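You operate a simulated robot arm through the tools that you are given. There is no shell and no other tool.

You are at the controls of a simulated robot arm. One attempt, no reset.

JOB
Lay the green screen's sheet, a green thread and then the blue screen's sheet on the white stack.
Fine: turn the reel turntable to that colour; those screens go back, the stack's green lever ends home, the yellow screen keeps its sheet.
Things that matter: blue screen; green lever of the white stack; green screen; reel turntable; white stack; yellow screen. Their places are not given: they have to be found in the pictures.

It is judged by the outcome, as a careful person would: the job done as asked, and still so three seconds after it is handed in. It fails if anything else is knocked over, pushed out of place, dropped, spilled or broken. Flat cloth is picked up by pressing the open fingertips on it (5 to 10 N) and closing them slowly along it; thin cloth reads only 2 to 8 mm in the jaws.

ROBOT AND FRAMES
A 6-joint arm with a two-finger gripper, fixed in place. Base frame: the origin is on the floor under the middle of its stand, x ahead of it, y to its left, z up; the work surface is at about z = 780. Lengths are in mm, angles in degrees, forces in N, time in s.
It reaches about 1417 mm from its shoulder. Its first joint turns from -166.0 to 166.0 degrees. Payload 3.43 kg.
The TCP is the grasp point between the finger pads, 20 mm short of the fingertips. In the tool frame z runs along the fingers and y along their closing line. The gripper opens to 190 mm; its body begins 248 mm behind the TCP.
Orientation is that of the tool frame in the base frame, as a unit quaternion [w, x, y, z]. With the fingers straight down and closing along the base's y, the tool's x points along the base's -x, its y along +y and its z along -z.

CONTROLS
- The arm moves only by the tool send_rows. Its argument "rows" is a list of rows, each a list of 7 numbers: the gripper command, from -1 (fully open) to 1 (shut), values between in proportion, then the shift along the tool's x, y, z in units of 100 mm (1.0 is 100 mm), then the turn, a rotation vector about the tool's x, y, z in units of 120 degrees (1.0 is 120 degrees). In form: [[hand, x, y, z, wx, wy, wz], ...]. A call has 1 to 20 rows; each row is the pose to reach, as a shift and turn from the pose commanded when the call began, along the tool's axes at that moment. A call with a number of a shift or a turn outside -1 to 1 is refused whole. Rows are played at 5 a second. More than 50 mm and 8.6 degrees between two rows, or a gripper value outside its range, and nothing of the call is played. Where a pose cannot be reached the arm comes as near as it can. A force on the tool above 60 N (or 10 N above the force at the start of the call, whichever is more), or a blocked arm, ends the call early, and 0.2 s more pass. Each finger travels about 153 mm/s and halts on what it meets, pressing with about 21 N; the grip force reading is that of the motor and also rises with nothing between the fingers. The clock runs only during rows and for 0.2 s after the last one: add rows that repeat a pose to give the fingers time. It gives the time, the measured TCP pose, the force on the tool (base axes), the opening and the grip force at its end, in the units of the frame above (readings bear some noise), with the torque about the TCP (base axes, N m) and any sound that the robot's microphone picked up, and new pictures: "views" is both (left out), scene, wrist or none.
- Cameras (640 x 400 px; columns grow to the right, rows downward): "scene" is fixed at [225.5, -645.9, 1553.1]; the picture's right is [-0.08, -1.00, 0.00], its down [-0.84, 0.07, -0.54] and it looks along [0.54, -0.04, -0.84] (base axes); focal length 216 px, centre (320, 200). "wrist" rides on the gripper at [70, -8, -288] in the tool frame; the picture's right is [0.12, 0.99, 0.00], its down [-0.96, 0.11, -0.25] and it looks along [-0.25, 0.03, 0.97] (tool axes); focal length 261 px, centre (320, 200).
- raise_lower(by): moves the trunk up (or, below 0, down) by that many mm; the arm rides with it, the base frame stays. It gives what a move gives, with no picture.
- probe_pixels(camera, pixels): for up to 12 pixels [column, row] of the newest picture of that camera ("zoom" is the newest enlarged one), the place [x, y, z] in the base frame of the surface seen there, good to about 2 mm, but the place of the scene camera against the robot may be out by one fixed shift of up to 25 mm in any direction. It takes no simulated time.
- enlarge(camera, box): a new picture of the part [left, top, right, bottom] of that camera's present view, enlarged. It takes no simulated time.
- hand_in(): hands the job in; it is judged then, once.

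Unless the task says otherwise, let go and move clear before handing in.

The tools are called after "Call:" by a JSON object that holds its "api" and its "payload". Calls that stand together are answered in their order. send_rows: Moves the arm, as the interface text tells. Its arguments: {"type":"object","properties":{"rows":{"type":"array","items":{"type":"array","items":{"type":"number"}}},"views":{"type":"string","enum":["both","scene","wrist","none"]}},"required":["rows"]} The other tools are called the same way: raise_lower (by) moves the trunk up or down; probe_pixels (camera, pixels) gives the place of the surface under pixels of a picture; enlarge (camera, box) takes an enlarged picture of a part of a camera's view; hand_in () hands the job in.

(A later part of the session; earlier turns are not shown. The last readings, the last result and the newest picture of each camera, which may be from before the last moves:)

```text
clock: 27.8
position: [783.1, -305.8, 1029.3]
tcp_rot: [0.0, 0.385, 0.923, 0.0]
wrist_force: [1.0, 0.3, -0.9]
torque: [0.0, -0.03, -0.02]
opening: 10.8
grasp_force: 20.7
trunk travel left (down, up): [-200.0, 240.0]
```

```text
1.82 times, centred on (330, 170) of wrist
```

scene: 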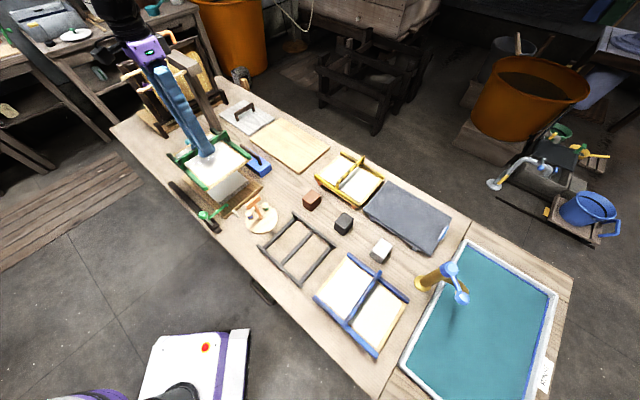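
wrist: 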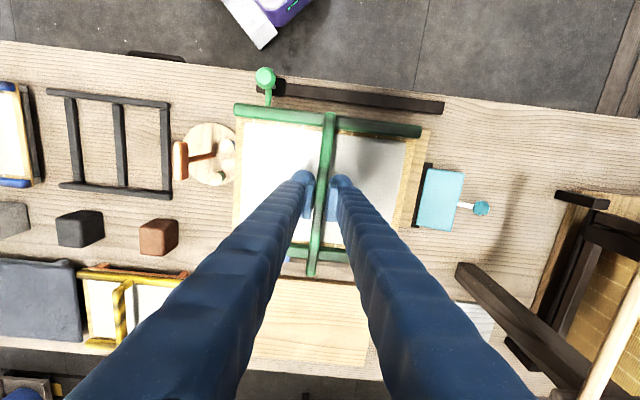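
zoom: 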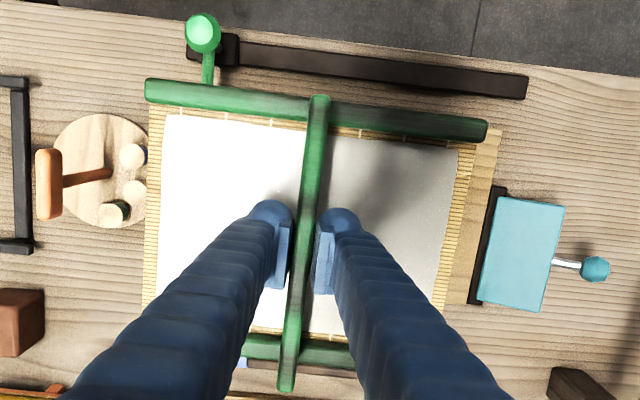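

The sheet lies flat on the screen, and the screen is right above the stack. I'll lower to about 40 mm above the stack and tilt gently by 20° along the rails, near end down, to learn how the sheet behaves.

Call:
{"api": "send_rows", "payload": {"rows": [[1, 0, 0.07, 0.15, 0, 0, 0], [1, 0, 0.14, 0.3, 0, 0, 0], [1, 0, 0.2, 0.45, 0, 0, 0], [1, 0, 0.26, 0.6, 0, 0, 0], [1, 0, 0.26, 0.75, 0, 0, 0], [1, 0, 0.26, 0.9, 0, 0, 0], [1, 0, 0.26, 1.0, 0, 0, 0], [1, 0, 0.26, 1.0, 0, 0, 0]], "views": "none"}}

Call:
{"api": "send_rows", "payload": {"rows": [[1, 0, 0, 0, -0.02, 0, 0], [1, 0, 0, 0, -0.04, 0, 0], [1, 0, 0, 0, -0.06, 0, 0], [1, 0, 0, 0, -0.08, 0, 0], [1, 0, 0, 0, -0.1, 0, 0], [1, 0, 0, 0, -0.12, 0, 0], [1, 0, 0, 0, -0.14, 0, 0], [1, 0, 0, 0, -0.165, 0, 0], [1, 0, 0, 0, -0.165, 0, 0]], "views": "both"}}

```text
clock: 29.6
position: [800.7, -285.9, 928.2]
tcp_rot: [-0.001, 0.385, 0.923, 0.0]
wrist_force: [-0.7, -0.8, -0.8]
torque: [0.0, -0.01, 0.0]
opening: 11.0
grasp_force: 21.0
trunk travel left (down, up): [-200.0, 240.0]
```

```text
clock: 31.6
position: [800.0, -286.2, 929.3]
tcp_rot: [0.065, 0.379, 0.909, 0.159]
wrist_force: [-0.3, -0.4, -0.7]
torque: [0.06, -0.04, 0.01]
opening: 10.6
grasp_force: 21.0
trunk travel left (down, up): [-200.0, 240.0]
```

scene: 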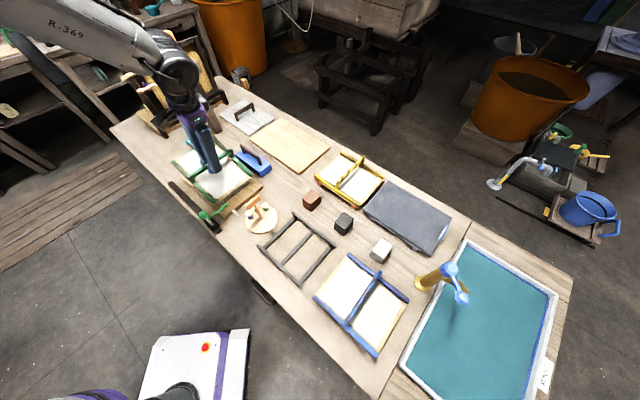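
wrist: 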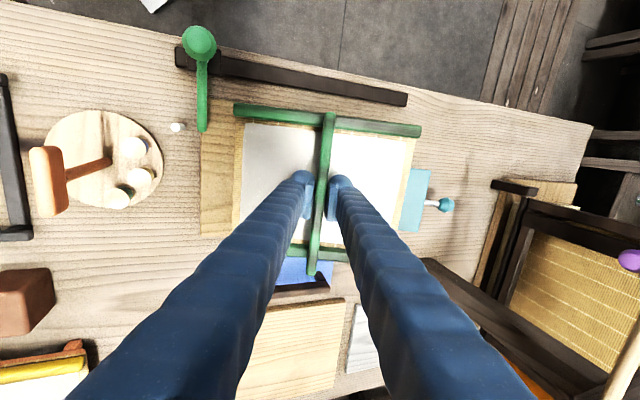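

At 20° the sheet hasn't shifted in its margins, so it's clinging to the screen. I'll raise a little and tilt further, to about 45°, while watching it.

Call:
{"api": "send_rows", "payload": {"rows": [[1, 0, 0.05, -0.13, 0, 0, 0], [1, 0, 0.1, -0.26, 0, 0, 0], [1, 0, 0.137, -0.376, -0.03, 0, 0], [1, 0, 0.137, -0.376, -0.06, 0, 0], [1, 0, 0.137, -0.376, -0.09, 0, 0], [1, 0, 0.137, -0.376, -0.12, 0, 0], [1, 0, 0.137, -0.376, -0.15, 0, 0], [1, 0, 0.137, -0.376, -0.18, 0, 0], [1, 0, 0.137, -0.376, -0.21, 0, 0], [1, 0, 0.137, -0.376, -0.21, 0, 0]], "views": "both"}}

```text
clock: 33.8
position: [800.8, -287.8, 968.9]
tcp_rot: [0.147, 0.356, 0.852, 0.354]
wrist_force: [-0.5, 0.4, -1.9]
torque: [0.01, 0.0, 0.05]
opening: 10.8
grasp_force: 21.0
trunk travel left (down, up): [-200.0, 240.0]
```

scene: 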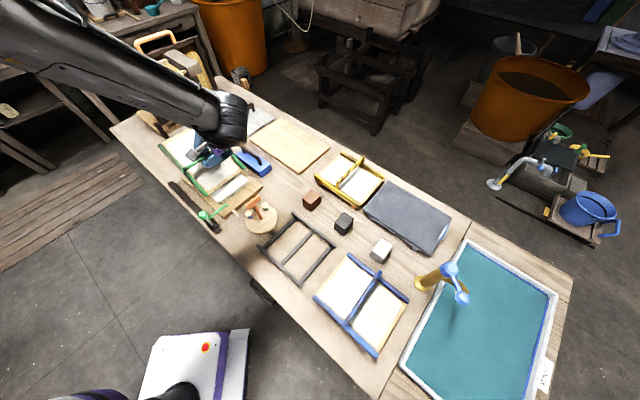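
wrist: 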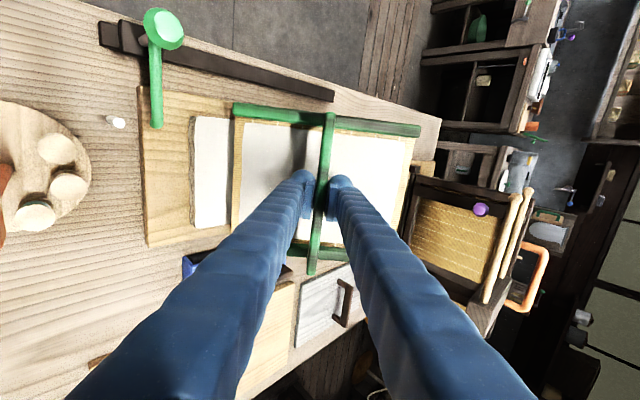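

At 45° the sheet still clings, with its margins unchanged on the screen, so tilting alone does not shed it. I'll bring the screen level again over the stack centre and try setting it down squarely on the stack.

Call:
{"api": "send_rows", "payload": {"rows": [[1, 0, 0.03, 0.03, 0.05, 0, 0], [1, 0.01, 0.06, 0.06, 0.1, 0, 0], [1, 0.015, 0.1, 0.1, 0.15, 0, 0], [1, 0.02, 0.14, 0.14, 0.2, 0, 0], [1, 0.02, 0.184, 0.184, 0.25, 0, 0], [1, 0.02, 0.184, 0.184, 0.3, 0, 0], [1, 0.02, 0.184, 0.184, 0.345, 0, 0], [1, 0.02, 0.184, 0.184, 0.375, 0, 0], [1, 0.02, 0.184, 0.184, 0.375, 0, 0]], "views": "both"}}

```text
clock: 35.8
position: [817.8, -267.6, 970.6]
tcp_rot: [-0.001, 0.385, 0.923, -0.002]
wrist_force: [0.4, -0.5, -0.8]
torque: [-0.05, 0.01, 0.01]
opening: 11.2
grasp_force: 21.4
trunk travel left (down, up): [-200.0, 240.0]
```

scene: 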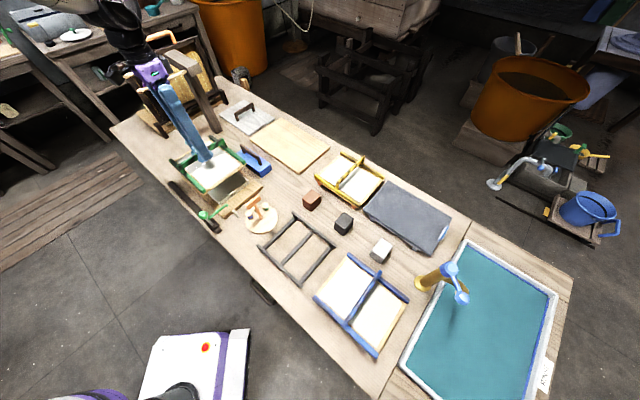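
wrist: 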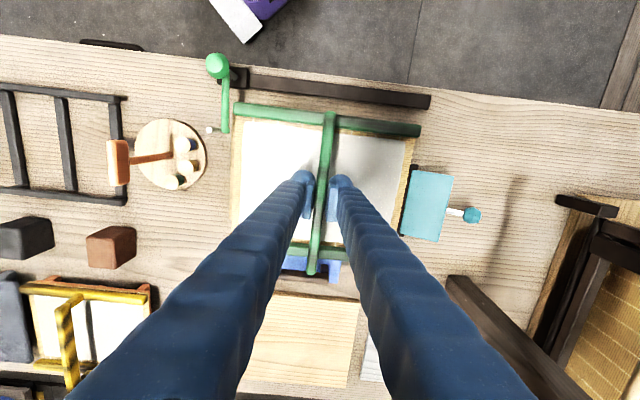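

The screen is level over the stack. Before lowering, I'll check the clearance to the blue block at (310,262), the teal tool at (405,205) and the lever arm at (225,110).

Call:
{"api": "enlarge", "payload": {"camera": "wrist", "box": [200, 50, 480, 290]}}

Call:
{"api": "probe_pixels", "payload": {"camera": "wrist", "pixels": [[297, 262], [335, 265], [325, 277], [296, 271], [405, 195], [408, 175], [403, 220], [226, 128], [225, 105], [237, 108], [415, 130], [237, 200]]}}

Call:
{"api": "enlarge", "payload": {"camera": "scene", "box": [150, 110, 280, 240]}}

```text
1.67 times, centred on (340, 170) of wrist
```

zoom: 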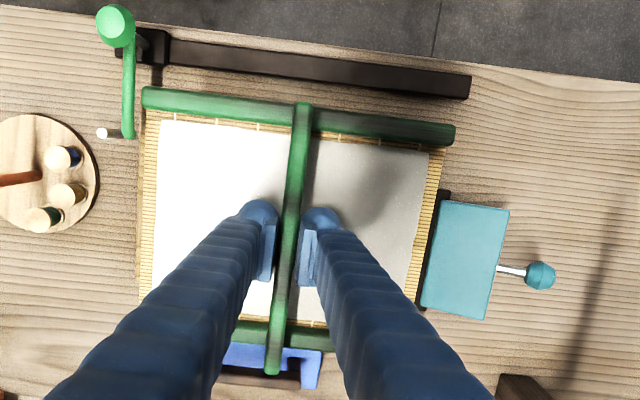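

```text
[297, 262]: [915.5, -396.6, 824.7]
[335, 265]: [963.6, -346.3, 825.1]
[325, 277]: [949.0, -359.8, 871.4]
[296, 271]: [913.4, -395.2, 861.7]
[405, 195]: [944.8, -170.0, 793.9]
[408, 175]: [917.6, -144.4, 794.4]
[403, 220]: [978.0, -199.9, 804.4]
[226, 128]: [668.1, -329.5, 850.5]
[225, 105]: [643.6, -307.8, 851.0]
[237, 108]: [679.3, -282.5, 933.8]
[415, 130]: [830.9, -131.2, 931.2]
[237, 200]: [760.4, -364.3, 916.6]
```

```text
3.08 times, centred on (215, 175) of scene
```

zoom: 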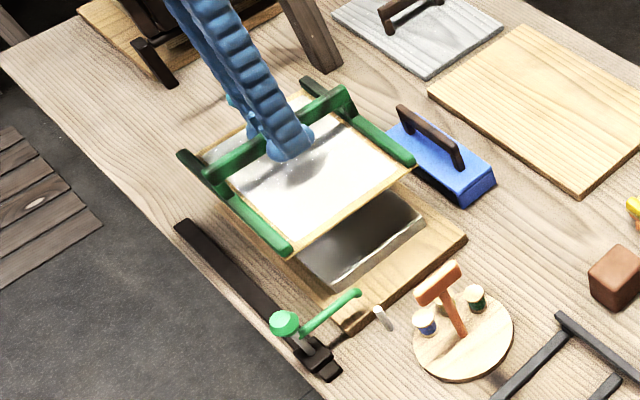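

The clearances are fine: the blue block lies beyond e2≈-117, the lever arm is about 45 mm from the screen's end, and the screen is centred at about (816,-269). I'll lower to just above the stack.

Call:
{"api": "send_rows", "payload": {"rows": [[1, 0, 0, 0.15, 0, 0, 0], [1, 0, 0, 0.3, 0, 0, 0], [1, 0, 0, 0.45, 0, 0, 0], [1, 0, 0, 0.6, 0, 0, 0], [1, 0, 0, 0.7, 0, 0, 0], [1, 0, 0, 0.78, 0, 0, 0], [1, 0, 0, 0.81, 0, 0, 0], [1, 0, 0, 0.81, 0, 0, 0]], "views": "both"}}

```text
clock: 37.6
position: [818.0, -266.7, 888.1]
tcp_rot: [0.0, 0.384, 0.923, 0.0]
wrist_force: [-0.6, 0.3, -0.4]
torque: [0.01, -0.02, -0.02]
opening: 11.0
grasp_force: 20.8
trunk travel left (down, up): [-200.0, 240.0]
```

scene: 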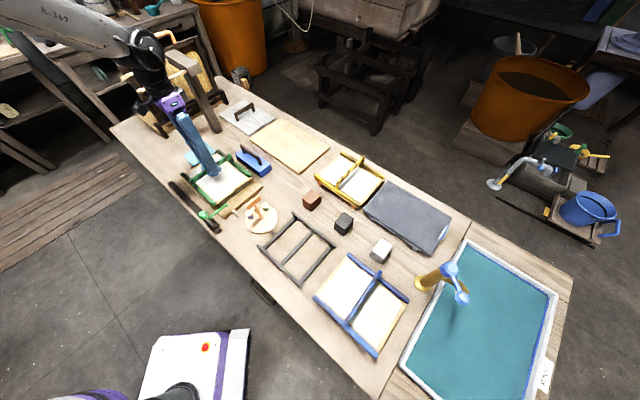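
wrist: 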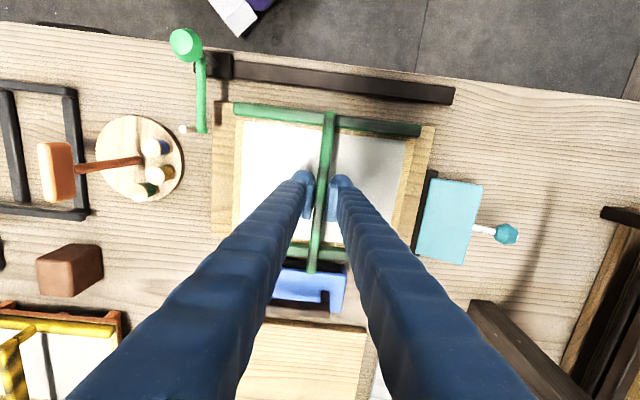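

Call:
{"api": "enlarge", "payload": {"camera": "wrist", "box": [250, 220, 370, 320]}}

Call:
{"api": "probe_pixels", "payload": {"camera": "wrist", "pixels": [[285, 272], [335, 270], [345, 270], [325, 255], [288, 248], [350, 300], [215, 110], [430, 130]]}}

```text
4.00 times, centred on (310, 270) of wrist
```

zoom: 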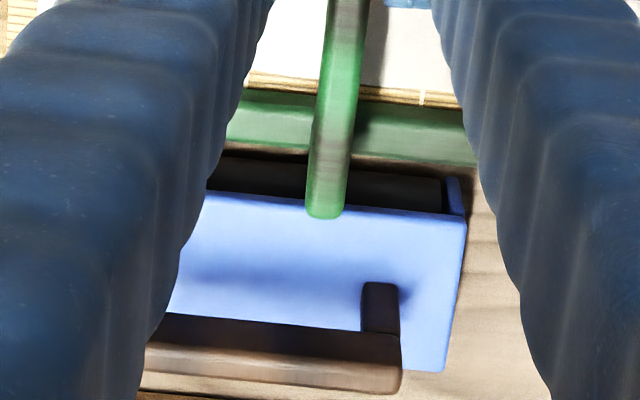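

```text
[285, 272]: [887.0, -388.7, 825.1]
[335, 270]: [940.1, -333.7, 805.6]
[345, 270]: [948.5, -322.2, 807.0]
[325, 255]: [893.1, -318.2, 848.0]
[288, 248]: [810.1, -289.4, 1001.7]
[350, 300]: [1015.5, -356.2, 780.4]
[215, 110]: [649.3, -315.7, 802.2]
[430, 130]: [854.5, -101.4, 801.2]
```

The blue block starts about 35 mm beyond the rail, so there is room. The mat is some 4–5 mm above the stack. I'll lower in 1 mm steps to gentle contact.

Call:
{"api": "send_rows", "payload": {"rows": [[1, 0, 0, 0.01, 0, 0, 0], [1, 0, 0, 0.02, 0, 0, 0], [1, 0, 0, 0.03, 0, 0, 0], [1, 0, 0, 0.04, 0, 0, 0], [1, 0, 0, 0.05, 0, 0, 0], [1, 0, 0, 0.05, 0, 0, 0]], "views": "none"}}

```text
clock: 39.0
position: [818.5, -266.2, 883.5]
tcp_rot: [0.0, 0.384, 0.923, 0.0]
wrist_force: [0.4, -0.6, -1.2]
torque: [-0.02, -0.01, -0.01]
opening: 11.1
grasp_force: 20.9
trunk travel left (down, up): [-200.0, 240.0]
```

Call:
{"api": "send_rows", "payload": {"rows": [[1, 0, 0, 0.005, 0, 0, 0], [1, 0, 0, 0.01, 0, 0, 0], [1, 0, 0, 0.015, 0, 0, 0], [1, 0, 0, 0.02, 0, 0, 0], [1, 0, 0, 0.02, 0, 0, 0]], "views": "none"}}

```text
clock: 40.2
position: [817.6, -267.5, 882.9]
tcp_rot: [0.0, 0.384, 0.923, 0.001]
wrist_force: [-0.4, 0.2, 8.7]
torque: [-0.39, -0.38, 0.0]
opening: 10.7
grasp_force: 20.7
trunk travel left (down, up): [-200.0, 240.0]
```

The force now reads +8.7 N, so the mat is resting on the stack. I'll hold a moment, then lift 60 mm and look at whether the sheet stayed.

Call:
{"api": "send_rows", "payload": {"rows": [[1, 0, 0, 0.02, 0, 0, 0], [1, 0, 0, 0.02, 0, 0, 0], [1, 0, 0, 0.0, 0, 0, 0], [1, 0, 0, -0.1, 0, 0, 0], [1, 0, 0, -0.2, 0, 0, 0], [1, 0, 0, -0.35, 0, 0, 0], [1, 0, 0, -0.5, 0, 0, 0], [1, 0, 0, -0.65, 0, 0, 0], [1, 0, 0, -0.8, 0, 0, 0], [1, 0, 0, -0.8, 0, 0, 0]], "views": "both"}}

```text
clock: 42.4
position: [818.4, -266.9, 961.8]
tcp_rot: [-0.001, 0.385, 0.923, -0.001]
wrist_force: [0.0, 0.1, -0.9]
torque: [0.01, 0.0, 0.0]
opening: 10.9
grasp_force: 20.6
trunk travel left (down, up): [-200.0, 240.0]
```

scene: 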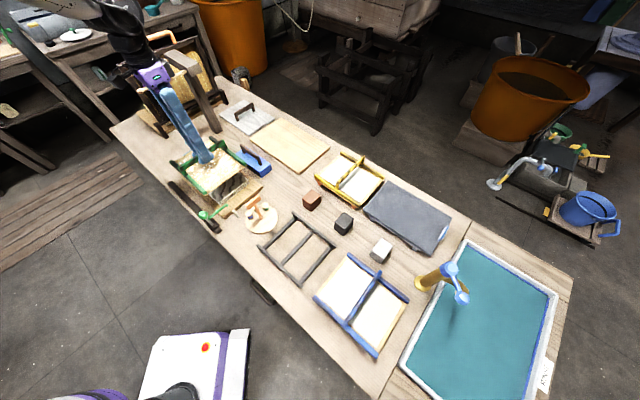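
wrist: 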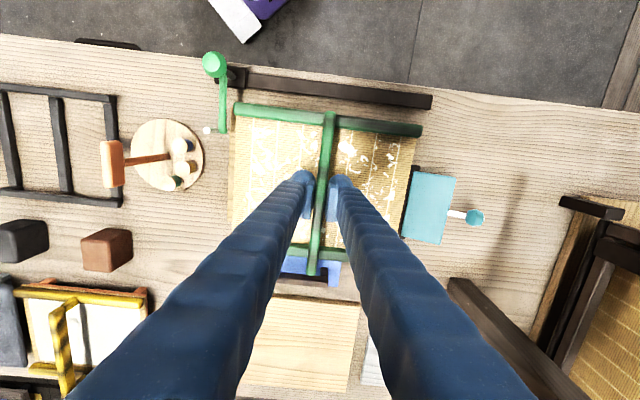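

It worked: the mat is now bare bamboo and the sheet has gone to the stack, though white flecks remain on the mat around (270,150) and (375,165). I'll check closer.

Call:
{"api": "enlarge", "payload": {"camera": "wrist", "box": [220, 90, 440, 260]}}

Call:
{"api": "enlarge", "payload": {"camera": "scene", "box": [160, 120, 280, 240]}}

```text
2.35 times, centred on (330, 175) of wrist
```

zoom: 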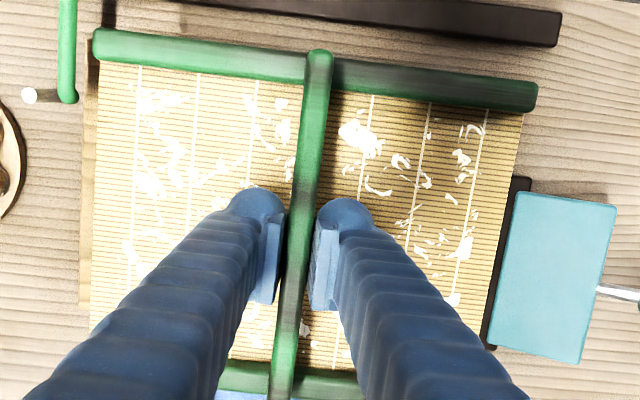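

```text
3.33 times, centred on (220, 180) of scene
```

zoom: 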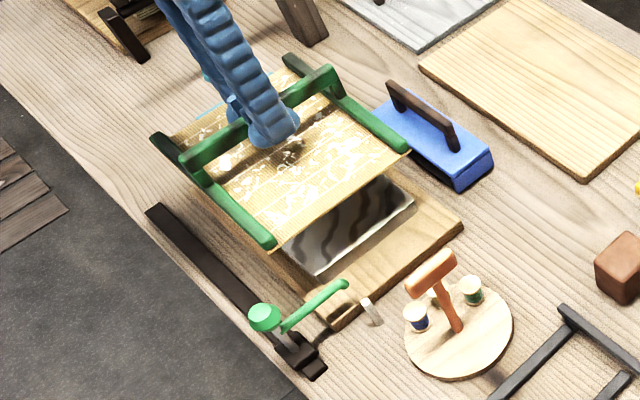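

The stack top under the screen shows wavy dark and light streaks at zoom (345,220). I need a clear look at it, so I'll raise and move the empty screen aside.

Call:
{"api": "send_rows", "payload": {"rows": [[1, 0, 0, -0.25, 0, 0, 0], [1, 0, 0, -0.5, 0, 0, 0], [1, 0, 0, -0.75, 0, 0, 0], [1, 0, -0.1, -0.95, 0, 0, 0], [1, 0, -0.3, -1.0, 0, 0, 0], [1, 0, -0.5, -1.0, 0, 0, 0], [1, 0, -0.7, -1.0, 0, 0, 0], [1, 0, -0.9, -1.0, 0, 0, 0], [1, 0, -1.0, -1.0, 0, 0, 0]], "views": "none"}}

Call:
{"api": "send_rows", "payload": {"rows": [[1, 0, -0.2, 0, 0, 0, 0], [1, 0, -0.4, 0, 0, 0, 0], [1, 0, -0.6, 0, 0, 0, 0], [1, 0, -0.8, 0, 0, 0, 0], [1, 0, -1.0, 0, 0, 0, 0], [1, 0, -1.0, 0, 0, 0, 0]], "views": "both"}}

```text
clock: 44.4
position: [747.3, -339.8, 1062.5]
tcp_rot: [-0.001, 0.385, 0.923, 0.0]
wrist_force: [0.0, -0.5, -0.6]
torque: [0.05, -0.01, 0.0]
opening: 10.8
grasp_force: 20.7
trunk travel left (down, up): [-200.0, 240.0]
```

```text
clock: 45.8
position: [675.1, -410.1, 1061.1]
tcp_rot: [0.0, 0.384, 0.924, 0.0]
wrist_force: [0.5, -0.7, -1.0]
torque: [0.04, 0.01, 0.02]
opening: 10.6
grasp_force: 21.3
trunk travel left (down, up): [-200.0, 240.0]
```

scene: 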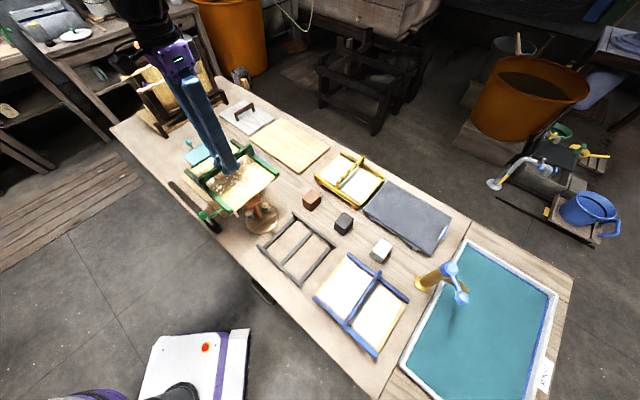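
wrist: 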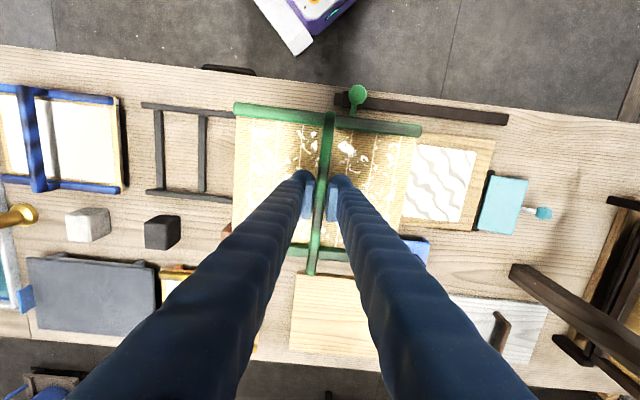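

Call:
{"api": "enlarge", "payload": {"camera": "wrist", "box": [390, 120, 560, 250]}}

Call:
{"api": "probe_pixels", "payload": {"camera": "wrist", "pixels": [[420, 160], [440, 180], [455, 200], [470, 160], [412, 210], [465, 215], [430, 190], [450, 165], [478, 155], [490, 140], [470, 222], [484, 150]]}}

```text
3.08 times, centred on (475, 185) of wrist
```

zoom: 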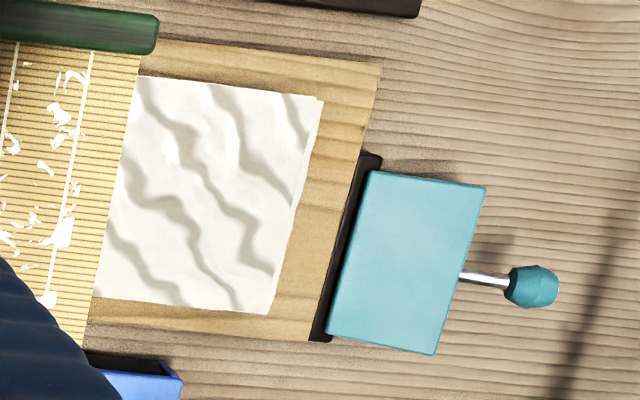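

```text
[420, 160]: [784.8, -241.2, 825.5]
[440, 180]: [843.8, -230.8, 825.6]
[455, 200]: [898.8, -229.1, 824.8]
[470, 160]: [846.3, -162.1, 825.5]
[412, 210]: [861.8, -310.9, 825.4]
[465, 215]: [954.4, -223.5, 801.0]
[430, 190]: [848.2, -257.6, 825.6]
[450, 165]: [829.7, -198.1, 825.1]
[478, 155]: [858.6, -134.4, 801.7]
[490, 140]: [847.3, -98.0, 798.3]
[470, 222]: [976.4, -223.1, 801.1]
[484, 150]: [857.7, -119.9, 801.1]
```

The green sheet is on the stack and whole, but it's rippled and flecks stayed on the mat. Setting it straight down and lifting it straight off was too crude; a sheet should be rolled on from one edge, pressed evenly and peeled off from an edge. I'll go back over it and try rolling and pressing it smooth with the same screen, then peel away slowly.

Call:
{"api": "send_rows", "payload": {"rows": [[1, 0, 0.2, 0, 0, 0, 0], [1, 0, 0.4, 0, 0, 0, 0], [1, 0, 0.6, 0, 0, 0, 0], [1, 0, 0.8, 0, 0, 0, 0], [1, 0, 1.0, 0, 0, 0, 0]], "views": "none"}}

Call:
{"api": "send_rows", "payload": {"rows": [[1, 0, 0.2, 0.1, 0, 0, 0], [1, 0, 0.4, 0.3, 0, 0, 0], [1, 0, 0.6, 0.5, 0, 0, 0], [1, 0, 0.8, 0.7, 0, 0, 0], [1, 0.0, 1.0, 0.9, 0, 0, 0], [1, 0.0, 1.02, 1.0, 0, 0, 0], [1, 0.0, 1.02, 1.0, 0, 0, 0]], "views": "wrist"}}

```text
clock: 47.0
position: [747.0, -338.9, 1061.1]
tcp_rot: [0.0, 0.385, 0.923, 0.0]
wrist_force: [0.2, 0.6, -1.2]
torque: [0.01, 0.0, -0.01]
opening: 11.0
grasp_force: 20.8
trunk travel left (down, up): [-200.0, 240.0]
```

```text
refused: 1.02 is not a number from -1 to 1
```

Call:
{"api": "send_rows", "payload": {"rows": [[1, 0, 0.2, 0.1, 0, 0, 0], [1, 0, 0.4, 0.3, 0, 0, 0], [1, 0, 0.6, 0.5, 0, 0, 0], [1, 0, 0.8, 0.7, 0, 0, 0], [1, 0.0, 1.0, 0.9, 0, 0, 0], [1, 0.0, 1.0, 1.0, 0, 0, 0], [1, 0.0, 1.0, 1.0, 0, 0, 0]], "views": "wrist"}}

```text
clock: 48.6
position: [818.5, -268.7, 963.2]
tcp_rot: [-0.001, 0.385, 0.923, 0.0]
wrist_force: [-0.4, -0.1, -1.1]
torque: [0.05, 0.0, -0.01]
opening: 11.1
grasp_force: 20.7
trunk travel left (down, up): [-200.0, 240.0]
```

wrist: 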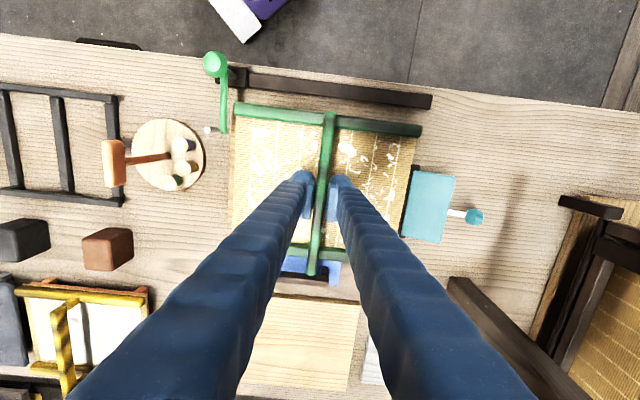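

The screen is level above the stack again. I'll tilt it 10°, near end down, and lower until that end is just above the stack's near edge.

Call:
{"api": "send_rows", "payload": {"rows": [[1, 0, -0.04, 0.2, -0.03, 0, 0], [1, 0, -0.08, 0.35, -0.06, 0, 0], [1, 0, -0.119, 0.45, -0.0833, 0, 0], [1, 0, -0.119, 0.52, -0.0833, 0, 0], [1, 0, -0.119, 0.56, -0.0833, 0, 0], [1, 0, -0.119, 0.58, -0.0833, 0, 0], [1, 0, -0.119, 0.59, -0.0833, 0, 0], [1, 0, -0.119, 0.59, -0.0833, 0, 0]], "views": "wrist"}}

```text
clock: 50.4
position: [810.2, -275.2, 901.7]
tcp_rot: [0.033, 0.383, 0.92, 0.08]
wrist_force: [0.5, 0.5, -2.4]
torque: [-0.02, -0.02, -0.03]
opening: 10.9
grasp_force: 20.6
trunk travel left (down, up): [-200.0, 240.0]
```

wrist: 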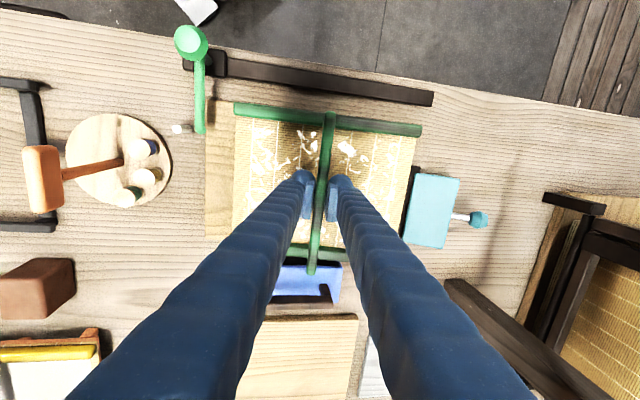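

No contact yet: the reading is just the screen's weight. I'll ease down in 1 mm steps to feel the edge touch.

Call:
{"api": "send_rows", "payload": {"rows": [[1, 0, -0.0017, 0.01, 0, 0, 0], [1, 0, -0.0035, 0.02, 0, 0, 0], [1, 0, -0.005, 0.03, 0, 0, 0], [1, 0, -0.005, 0.03, 0, 0, 0]], "views": "none"}}

```text
clock: 51.4
position: [810.8, -275.2, 898.2]
tcp_rot: [0.033, 0.383, 0.92, 0.08]
wrist_force: [0.0, -0.1, 0.4]
torque: [-0.02, -0.04, 0.0]
opening: 10.7
grasp_force: 20.9
trunk travel left (down, up): [-200.0, 240.0]
```

Call:
{"api": "send_rows", "payload": {"rows": [[1, 0, -0.0017, 0.01, 0, 0, 0], [1, 0, -0.0035, 0.02, 0, 0, 0], [1, 0, -0.0035, 0.02, 0, 0, 0]], "views": "none"}}

```text
clock: 52.2
position: [809.1, -276.2, 897.7]
tcp_rot: [0.033, 0.384, 0.919, 0.081]
wrist_force: [-0.1, -0.1, -1.3]
torque: [0.0, 0.0, -0.02]
opening: 10.7
grasp_force: 21.0
trunk travel left (down, up): [-200.0, 240.0]
```

Call:
{"api": "send_rows", "payload": {"rows": [[1, 0, -0.0017, 0.01, 0, 0, 0], [1, 0, -0.0035, 0.02, 0, 0, 0], [1, 0, -0.005, 0.03, 0, 0, 0], [1, 0, -0.005, 0.03, 0, 0, 0]], "views": "wrist"}}

```text
clock: 53.2
position: [809.0, -275.6, 893.9]
tcp_rot: [0.032, 0.383, 0.92, 0.081]
wrist_force: [0.6, -0.2, -1.1]
torque: [-0.07, -0.01, 0.05]
opening: 11.0
grasp_force: 20.9
trunk travel left (down, up): [-200.0, 240.0]
```

wrist: 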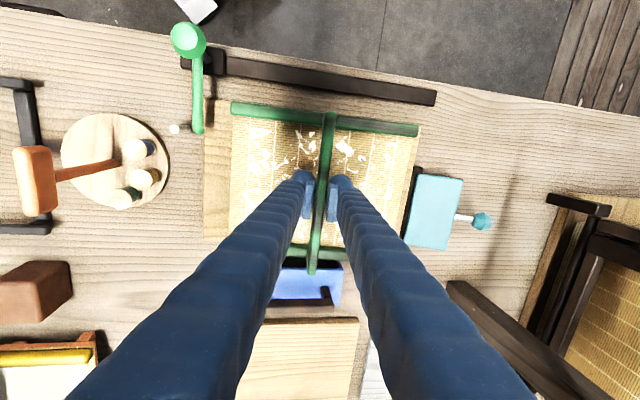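

There's still no clear contact, so the low end may be right at the stack's edge. I'll lift a little, shift 12 mm inward over the stack, and lower again to touch inside the edge.

Call:
{"api": "send_rows", "payload": {"rows": [[1, 0, 0.005, -0.03, 0, 0, 0], [1, 0, 0.014, -0.079, 0, 0, 0], [1, 0, 0.07, -0.068, 0, 0, 0], [1, 0, 0.132, -0.058, 0, 0, 0], [1, 0, 0.132, -0.058, 0, 0, 0]], "views": "none"}}

Call:
{"api": "send_rows", "payload": {"rows": [[1, 0, -0.0017, 0.01, 0, 0, 0], [1, 0, -0.0035, 0.02, 0, 0, 0], [1, 0, -0.005, 0.03, 0, 0, 0], [1, 0, -0.007, 0.04, 0, 0, 0], [1, 0, -0.007, 0.04, 0, 0, 0]], "views": "none"}}

```text
clock: 54.4
position: [818.5, -267.5, 901.1]
tcp_rot: [0.034, 0.384, 0.919, 0.08]
wrist_force: [-0.6, 0.5, -1.3]
torque: [-0.03, -0.02, 0.01]
opening: 10.9
grasp_force: 20.8
trunk travel left (down, up): [-200.0, 240.0]
```

```text
clock: 55.6
position: [818.5, -266.6, 898.2]
tcp_rot: [0.032, 0.383, 0.92, 0.081]
wrist_force: [0.2, 0.6, -0.9]
torque: [-0.03, 0.04, 0.01]
opening: 10.8
grasp_force: 20.7
trunk travel left (down, up): [-200.0, 240.0]
```

Call:
{"api": "send_rows", "payload": {"rows": [[1, 0, -0.0017, 0.01, 0, 0, 0], [1, 0, -0.0035, 0.02, 0, 0, 0], [1, 0, -0.005, 0.03, 0, 0, 0], [1, 0, -0.005, 0.03, 0, 0, 0]], "views": "both"}}

```text
clock: 56.6
position: [818.5, -267.8, 895.7]
tcp_rot: [0.032, 0.383, 0.92, 0.081]
wrist_force: [-0.7, 0.3, 0.3]
torque: [-0.05, -0.01, 0.03]
opening: 11.2
grasp_force: 20.8
trunk travel left (down, up): [-200.0, 240.0]
```

scene: 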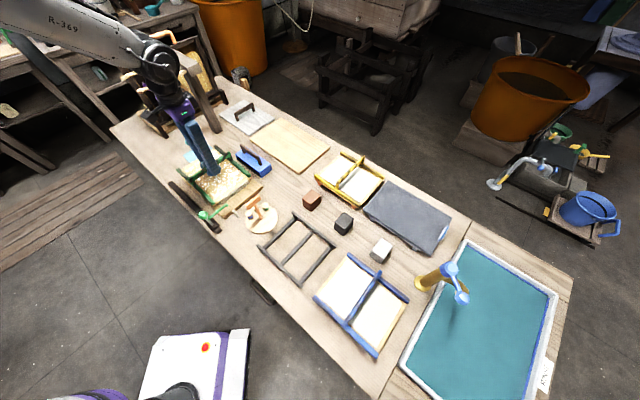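
wrist: 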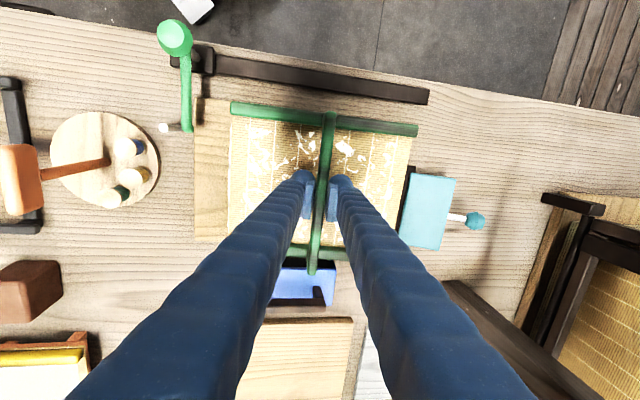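

The screen is shifting slightly in the hand, with its rails moving from (234,103) to (231,104), which shows that its low edge is now touching. I'll roll it down to level gradually.

Call:
{"api": "send_rows", "payload": {"rows": [[1, 0, 0.012, 0.0186, 0.0104, 0, 0], [1, 0, 0.024, 0.0372, 0.0208, 0, 0], [1, 0, 0.036, 0.0558, 0.0312, 0, 0], [1, 0, 0.048, 0.0744, 0.0416, 0, 0], [1, 0, 0.06, 0.093, 0.052, 0, 0], [1, 0, 0.072, 0.1116, 0.0624, 0, 0], [1, 0, 0.084, 0.13, 0.073, 0, 0], [1, 0, 0.0956, 0.149, 0.0833, 0, 0], [1, 0, 0.0956, 0.149, 0.0833, 0, 0]], "views": "wrist"}}

```text
clock: 58.6
position: [826.9, -258.7, 882.6]
tcp_rot: [0.0, 0.385, 0.923, 0.001]
wrist_force: [0.0, -1.8, 4.5]
torque: [0.01, 0.1, 0.04]
opening: 11.0
grasp_force: 21.0
trunk travel left (down, up): [-200.0, 240.0]
```

wrist: 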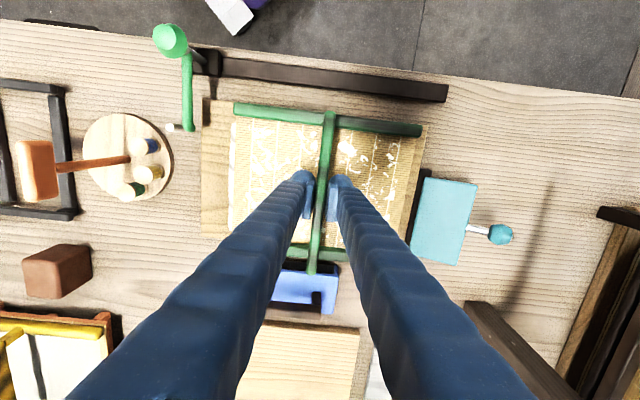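

It's flat on the stack with 4.5 N. I'll press gently to about 15 N, hold for a second, and read the force.

Call:
{"api": "send_rows", "payload": {"rows": [[1, 0, 0, 0.01, 0, 0, 0], [1, 0, 0, 0.02, 0, 0, 0], [1, 0, 0, 0.02, 0, 0, 0], [1, 0, 0, 0.02, 0, 0, 0], [1, 0, 0, 0.02, 0, 0, 0]], "views": "none"}}

```text
clock: 59.8
position: [827.2, -258.5, 881.4]
tcp_rot: [0.001, 0.384, 0.923, 0.0]
wrist_force: [6.4, -2.4, 16.6]
torque: [-0.05, -0.09, 0.04]
opening: 10.9
grasp_force: 20.9
trunk travel left (down, up): [-200.0, 240.0]
```

The force reads 16.6 N, pressed evenly with hardly any torque. Next I'll peel slowly, raising the far end first and pivoting on the near end.

Call:
{"api": "send_rows", "payload": {"rows": [[1, 0, 0, -0.015, 0, 0, 0], [1, 0, -0.0105, -0.038, -0.0083, 0, 0], [1, 0, -0.021, -0.056, -0.0167, 0, 0], [1, 0, -0.032, -0.073, -0.025, 0, 0], [1, 0, -0.043, -0.09, -0.0333, 0, 0], [1, 0, -0.055, -0.107, -0.0417, 0, 0], [1, 0, -0.067, -0.124, -0.05, 0, 0], [1, 0, -0.079, -0.141, -0.0583, 0, 0], [1, 0, -0.092, -0.158, -0.0667, 0, 0], [1, 0, -0.105, -0.174, -0.075, 0, 0], [1, 0, -0.118, -0.19, -0.0833, 0, 0], [1, 0, -0.131, -0.206, -0.0917, 0, 0], [1, 0, -0.145, -0.222, -0.1, 0, 0], [1, 0, -0.167, -0.245, -0.1125, 0, 0], [1, 0, -0.188, -0.267, -0.125, 0, 0], [1, 0, -0.188, -0.267, -0.125, 0, 0]], "views": "both"}}

```text
clock: 63.2
position: [812.9, -271.3, 906.7]
tcp_rot: [0.049, 0.381, 0.915, 0.121]
wrist_force: [1.3, -0.1, -1.9]
torque: [0.03, -0.02, -0.02]
opening: 11.0
grasp_force: 21.1
trunk travel left (down, up): [-200.0, 240.0]
```

scene: 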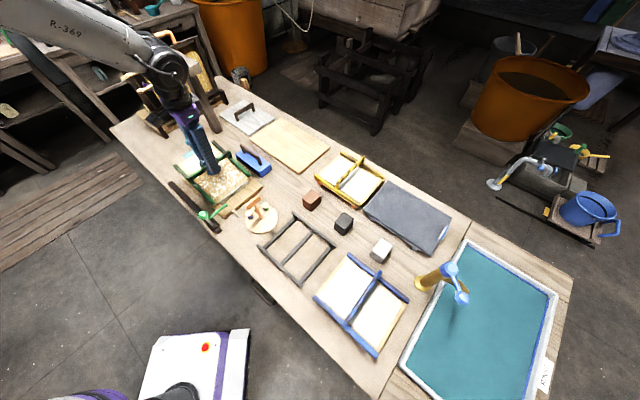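
wrist: 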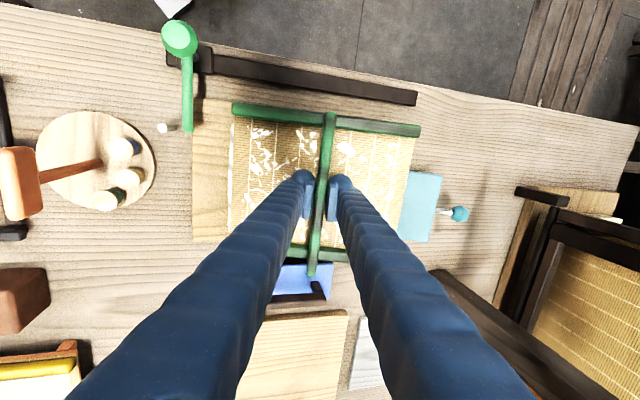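

The far end has peeled up and the screen is at 15°. I'll lift it clear and level it, then move back to see the stack.

Call:
{"api": "send_rows", "payload": {"rows": [[1, 0, 0.04, -0.15, 0, 0, 0], [1, 0, 0.08, -0.3, 0, 0, 0], [1, 0, 0.12, -0.45, 0.03, 0, 0], [1, 0, 0.155, -0.6, 0.06, 0, 0], [1, 0, 0.19, -0.75, 0.09, 0, 0], [1, 0, 0.23, -0.9, 0.125, 0, 0], [1, 0, 0.23, -0.9, 0.125, 0, 0]], "views": "none"}}

Call:
{"api": "send_rows", "payload": {"rows": [[1, 0, -0.1, -0.15, 0, 0, 0], [1, 0, -0.25, -0.3, 0, 0, 0], [1, 0, -0.4, -0.45, 0, 0, 0], [1, 0, -0.55, -0.6, 0, 0, 0], [1, 0, -0.7, -0.6, 0, 0, 0], [1, 0, -0.85, -0.6, 0, 0, 0], [1, 0, -1.0, -0.6, 0, 0, 0]], "views": "none"}}

Call:
{"api": "send_rows", "payload": {"rows": [[1, 0, -0.2, 0, 0, 0, 0], [1, 0, -0.4, 0, 0, 0, 0], [1, 0, -0.6, 0, 0, 0, 0], [1, 0, -0.8, 0, 0, 0, 0], [1, 0, -1.0, 0, 0, 0, 0], [1, 0, -1.0, 0, 0, 0, 0]], "views": "both"}}

```text
clock: 64.8
position: [812.5, -272.1, 999.8]
tcp_rot: [0.0, 0.385, 0.923, -0.001]
wrist_force: [0.5, 0.8, -1.0]
torque: [-0.12, 0.03, 0.01]
opening: 10.9
grasp_force: 21.1
trunk travel left (down, up): [-200.0, 240.0]
```

```text
clock: 66.4
position: [742.2, -342.2, 1059.6]
tcp_rot: [0.0, 0.384, 0.923, 0.0]
wrist_force: [0.4, 1.0, -1.3]
torque: [0.02, -0.01, 0.01]
opening: 10.7
grasp_force: 20.8
trunk travel left (down, up): [-200.0, 240.0]
```

```text
clock: 67.8
position: [671.2, -414.8, 1059.8]
tcp_rot: [0.001, 0.385, 0.923, 0.0]
wrist_force: [0.3, -0.1, -0.6]
torque: [0.03, -0.02, 0.01]
opening: 11.0
grasp_force: 21.1
trunk travel left (down, up): [-200.0, 240.0]
```

scene: 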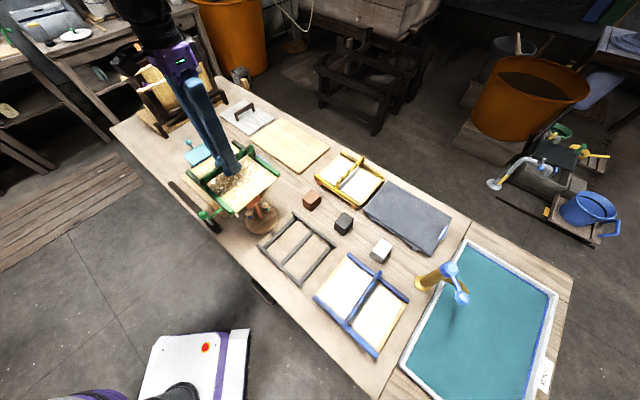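
wrist: 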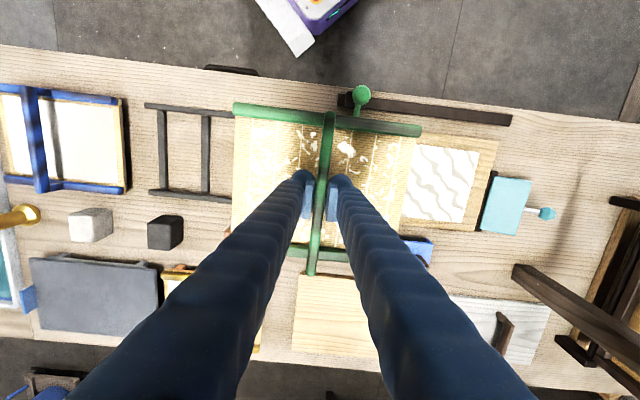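

Call:
{"api": "enlarge", "payload": {"camera": "wrist", "box": [390, 120, 560, 250]}}

Call:
{"api": "enlarge", "payload": {"camera": "wrist", "box": [220, 90, 430, 250]}}

Call:
{"api": "enlarge", "payload": {"camera": "scene", "box": [150, 120, 300, 250]}}

```text
3.08 times, centred on (475, 185) of wrist
```

zoom: 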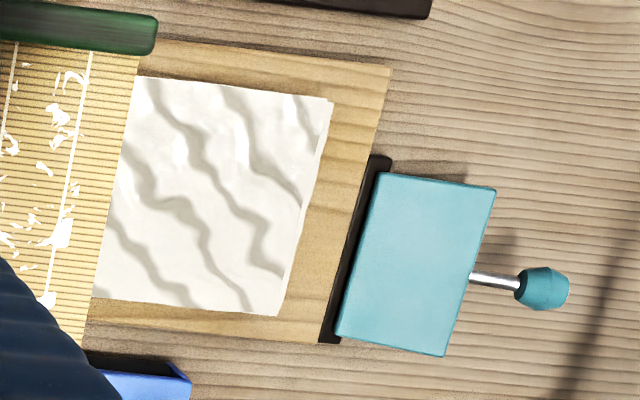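

```text
2.50 times, centred on (325, 170) of wrist
```

zoom: 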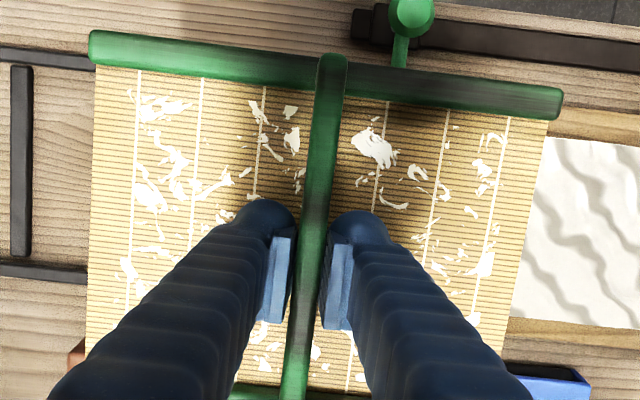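

```text
3.08 times, centred on (225, 185) of scene
```

zoom: 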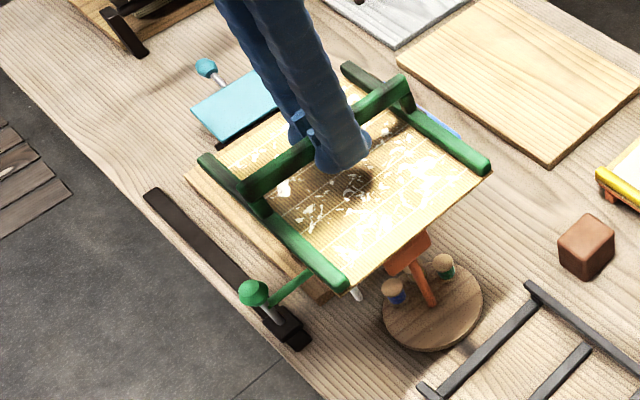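

The ripples and flecks are unchanged by the re-pressing, so the green sheet stays as it is: whole and square on the stack, but wavy. For the blue sheet I'll roll it on and peel it off. First the empty green screen goes back to its rest.

Call:
{"api": "send_rows", "payload": {"rows": [[1, 0, -0.2, 0, 0, 0, 0], [1, 0, -0.4, 0, 0, 0, 0], [1, 0, -0.6, 0, 0, 0, 0], [1, 0, -0.8, 0, 0, 0, 0], [1, -0.01, -1.0, 0, 0, 0, 0]], "views": "none"}}

Call:
{"api": "send_rows", "payload": {"rows": [[1, 0, -0.2, 0, 0, 0, 0], [1, 0, -0.4, 0, 0, 0, 0], [1, 0, -0.6, 0, 0, 0, 0], [1, 0, -0.8, 0, 0, 0, 0], [1, -0.01, -1.0, 0, 0, 0, 0]], "views": "none"}}

Call:
{"api": "send_rows", "payload": {"rows": [[1, 0, -0.15, 0, 0, 0, 0], [1, 0, -0.3, 0, 0, 0, 0], [1, 0, -0.447, 0.1, 0, 0, 0], [1, 0, -0.447, 0.3, 0, 0, 0], [1, 0, -0.447, 0.5, 0, 0, 0], [1, 0, -0.447, 0.7, 0, 0, 0], [1, 0, -0.447, 0.9, 0, 0, 0], [1, 0, -0.447, 1.0, 0, 0, 0], [1, 0, -0.447, 1.0, 0, 0, 0]], "views": "both"}}

```text
clock: 69.0
position: [599.7, -484.6, 1061.5]
tcp_rot: [0.0, 0.384, 0.923, 0.0]
wrist_force: [0.7, 0.1, -0.2]
torque: [-0.01, 0.0, -0.03]
opening: 10.8
grasp_force: 20.5
trunk travel left (down, up): [-200.0, 240.0]
```

```text
clock: 70.2
position: [530.9, -555.9, 1061.2]
tcp_rot: [0.0, 0.384, 0.923, 0.0]
wrist_force: [-0.4, 0.0, -1.6]
torque: [0.01, -0.01, 0.01]
opening: 10.8
grasp_force: 20.6
trunk travel left (down, up): [-200.0, 240.0]
```

```text
clock: 72.2
position: [498.8, -588.4, 960.3]
tcp_rot: [0.0, 0.384, 0.923, 0.0]
wrist_force: [-0.1, 0.0, 0.3]
torque: [-0.01, -0.01, 0.01]
opening: 11.0
grasp_force: 21.5
trunk travel left (down, up): [-200.0, 240.0]
```

scene: 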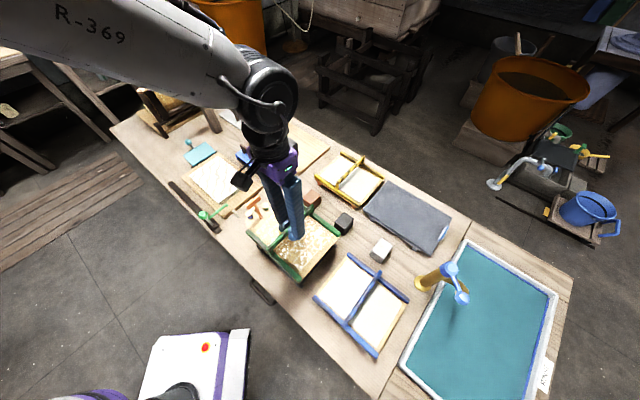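
wrist: 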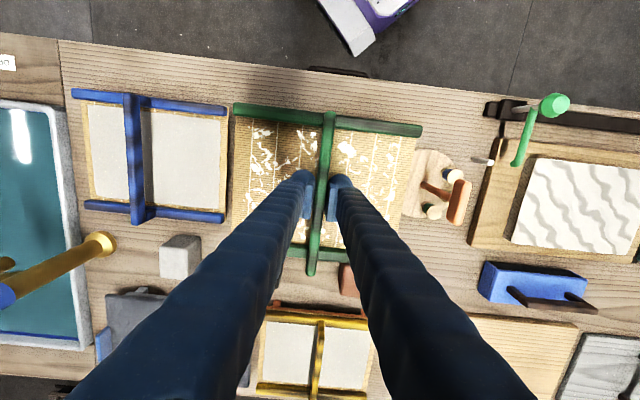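

I'm right over the rest with the same pose I picked up from. I'll lower it to just above contact.

Call:
{"api": "send_rows", "payload": {"rows": [[1, 0, 0, 0.15, 0, 0, 0], [1, 0, 0, 0.3, 0, 0, 0], [1, 0, 0, 0.45, 0, 0, 0], [1, 0, 0, 0.6, 0, 0, 0], [1, 0, 0, 0.72, 0, 0, 0], [1, 0, 0, 0.82, 0, 0, 0], [1, 0, 0, 0.85, 0, 0, 0], [1, 0, 0, 0.85, 0, 0, 0]], "views": "wrist"}}

Call:
{"api": "send_rows", "payload": {"rows": [[1, 0, 0, 0.01, 0, 0, 0], [1, 0, 0, 0.02, 0, 0, 0], [1, 0, 0, 0.03, 0, 0, 0], [1, 0, 0, 0.03, 0, 0, 0]], "views": "none"}}

```text
clock: 74.0
position: [497.1, -586.8, 874.7]
tcp_rot: [0.0, 0.384, 0.923, 0.001]
wrist_force: [0.2, -0.5, -0.9]
torque: [0.02, -0.01, -0.01]
opening: 11.0
grasp_force: 20.7
trunk travel left (down, up): [-200.0, 240.0]
```

wrist: 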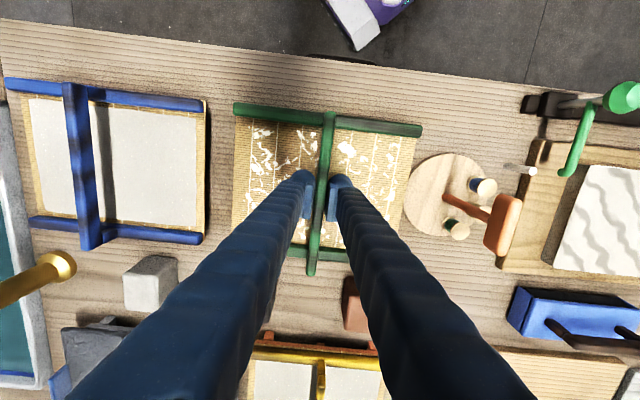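

```text
clock: 75.0
position: [498.4, -587.7, 871.6]
tcp_rot: [0.0, 0.384, 0.923, 0.0]
wrist_force: [-0.4, 0.5, -1.2]
torque: [0.02, 0.01, 0.0]
opening: 10.8
grasp_force: 20.6
trunk travel left (down, up): [-200.0, 240.0]
```

Call:
{"api": "send_rows", "payload": {"rows": [[1, 0, 0, 0.01, 0, 0, 0], [1, 0, 0, 0.015, 0, 0, 0], [1, 0, 0, 0.015, 0, 0, 0]], "views": "none"}}

```text
clock: 75.8
position: [497.5, -587.9, 869.2]
tcp_rot: [0.0, 0.385, 0.923, 0.0]
wrist_force: [0.8, 0.8, -0.9]
torque: [0.04, -0.01, 0.0]
opening: 11.0
grasp_force: 20.8
trunk travel left (down, up): [-200.0, 240.0]
```

Call:
{"api": "send_rows", "payload": {"rows": [[1, 0, 0, 0.01, 0, 0, 0], [1, 0, 0, 0.02, 0, 0, 0], [1, 0, 0, 0.02, 0, 0, 0]], "views": "none"}}

```text
clock: 76.6
position: [497.6, -587.4, 868.2]
tcp_rot: [0.0, 0.384, 0.923, 0.0]
wrist_force: [-0.3, 0.0, -0.5]
torque: [0.02, -0.01, -0.03]
opening: 10.9
grasp_force: 21.2
trunk travel left (down, up): [-200.0, 240.0]
```

Call:
{"api": "send_rows", "payload": {"rows": [[1, 0, 0, 0.01, 0, 0, 0], [1, 0, 0, 0.02, 0, 0, 0], [1, 0, 0, 0.02, 0, 0, 0]], "views": "both"}}

```text
clock: 77.4
position: [497.4, -587.5, 867.7]
tcp_rot: [0.0, 0.383, 0.924, 0.0]
wrist_force: [0.9, 3.4, 10.8]
torque: [0.1, 0.04, 0.0]
opening: 10.7
grasp_force: 20.9
trunk travel left (down, up): [-200.0, 240.0]
```

scene: 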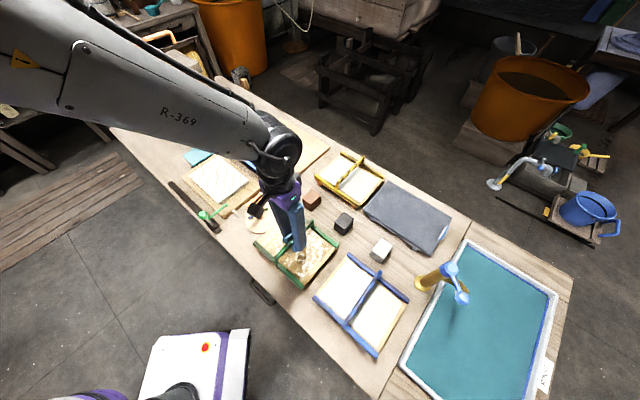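
wrist: 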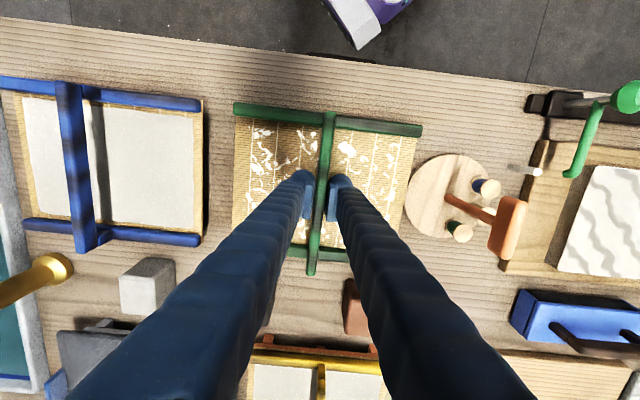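

Contact at 10.8 N shows the screen is resting on its frame. I'll ease the pressure and open the fingers slowly, then rise.

Call:
{"api": "send_rows", "payload": {"rows": [[1, 0, 0, -0.01, 0, 0, 0], [0.85, 0, 0, -0.015, 0, 0, 0], [0.75, 0, 0, -0.015, 0, 0, 0], [0.6, 0, 0, -0.015, 0, 0, 0], [0.5, 0, 0, -0.015, 0, 0, 0], [0.5, 0, 0, -0.015, 0, 0, 0], [0.5, 0, 0, -0.1, 0, 0, 0], [0.5, 0, 0, -0.3, 0, 0, 0], [0.5, 0, 0, -0.5, 0, 0, 0], [0.5, 0, 0, -0.75, 0, 0, 0], [0.5, 0, 0, -1.0, 0, 0, 0], [0.5, 0, 0, -1.0, 0, 0, 0]], "views": "both"}}

```text
clock: 80.0
position: [496.8, -587.1, 967.6]
tcp_rot: [0.0, 0.385, 0.923, 0.0]
wrist_force: [-0.8, 0.5, 0.6]
torque: [-0.07, 0.0, 0.0]
opening: 47.3
grasp_force: 0.0
trunk travel left (down, up): [-200.0, 240.0]
```

scene: 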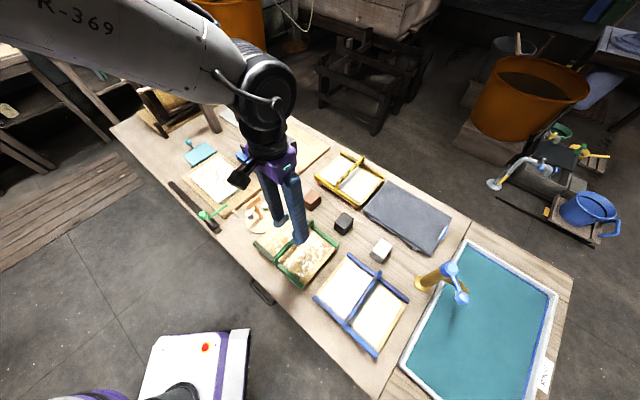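
wrist: 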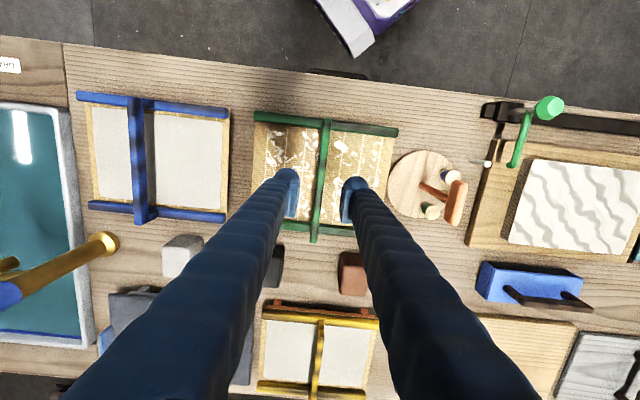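

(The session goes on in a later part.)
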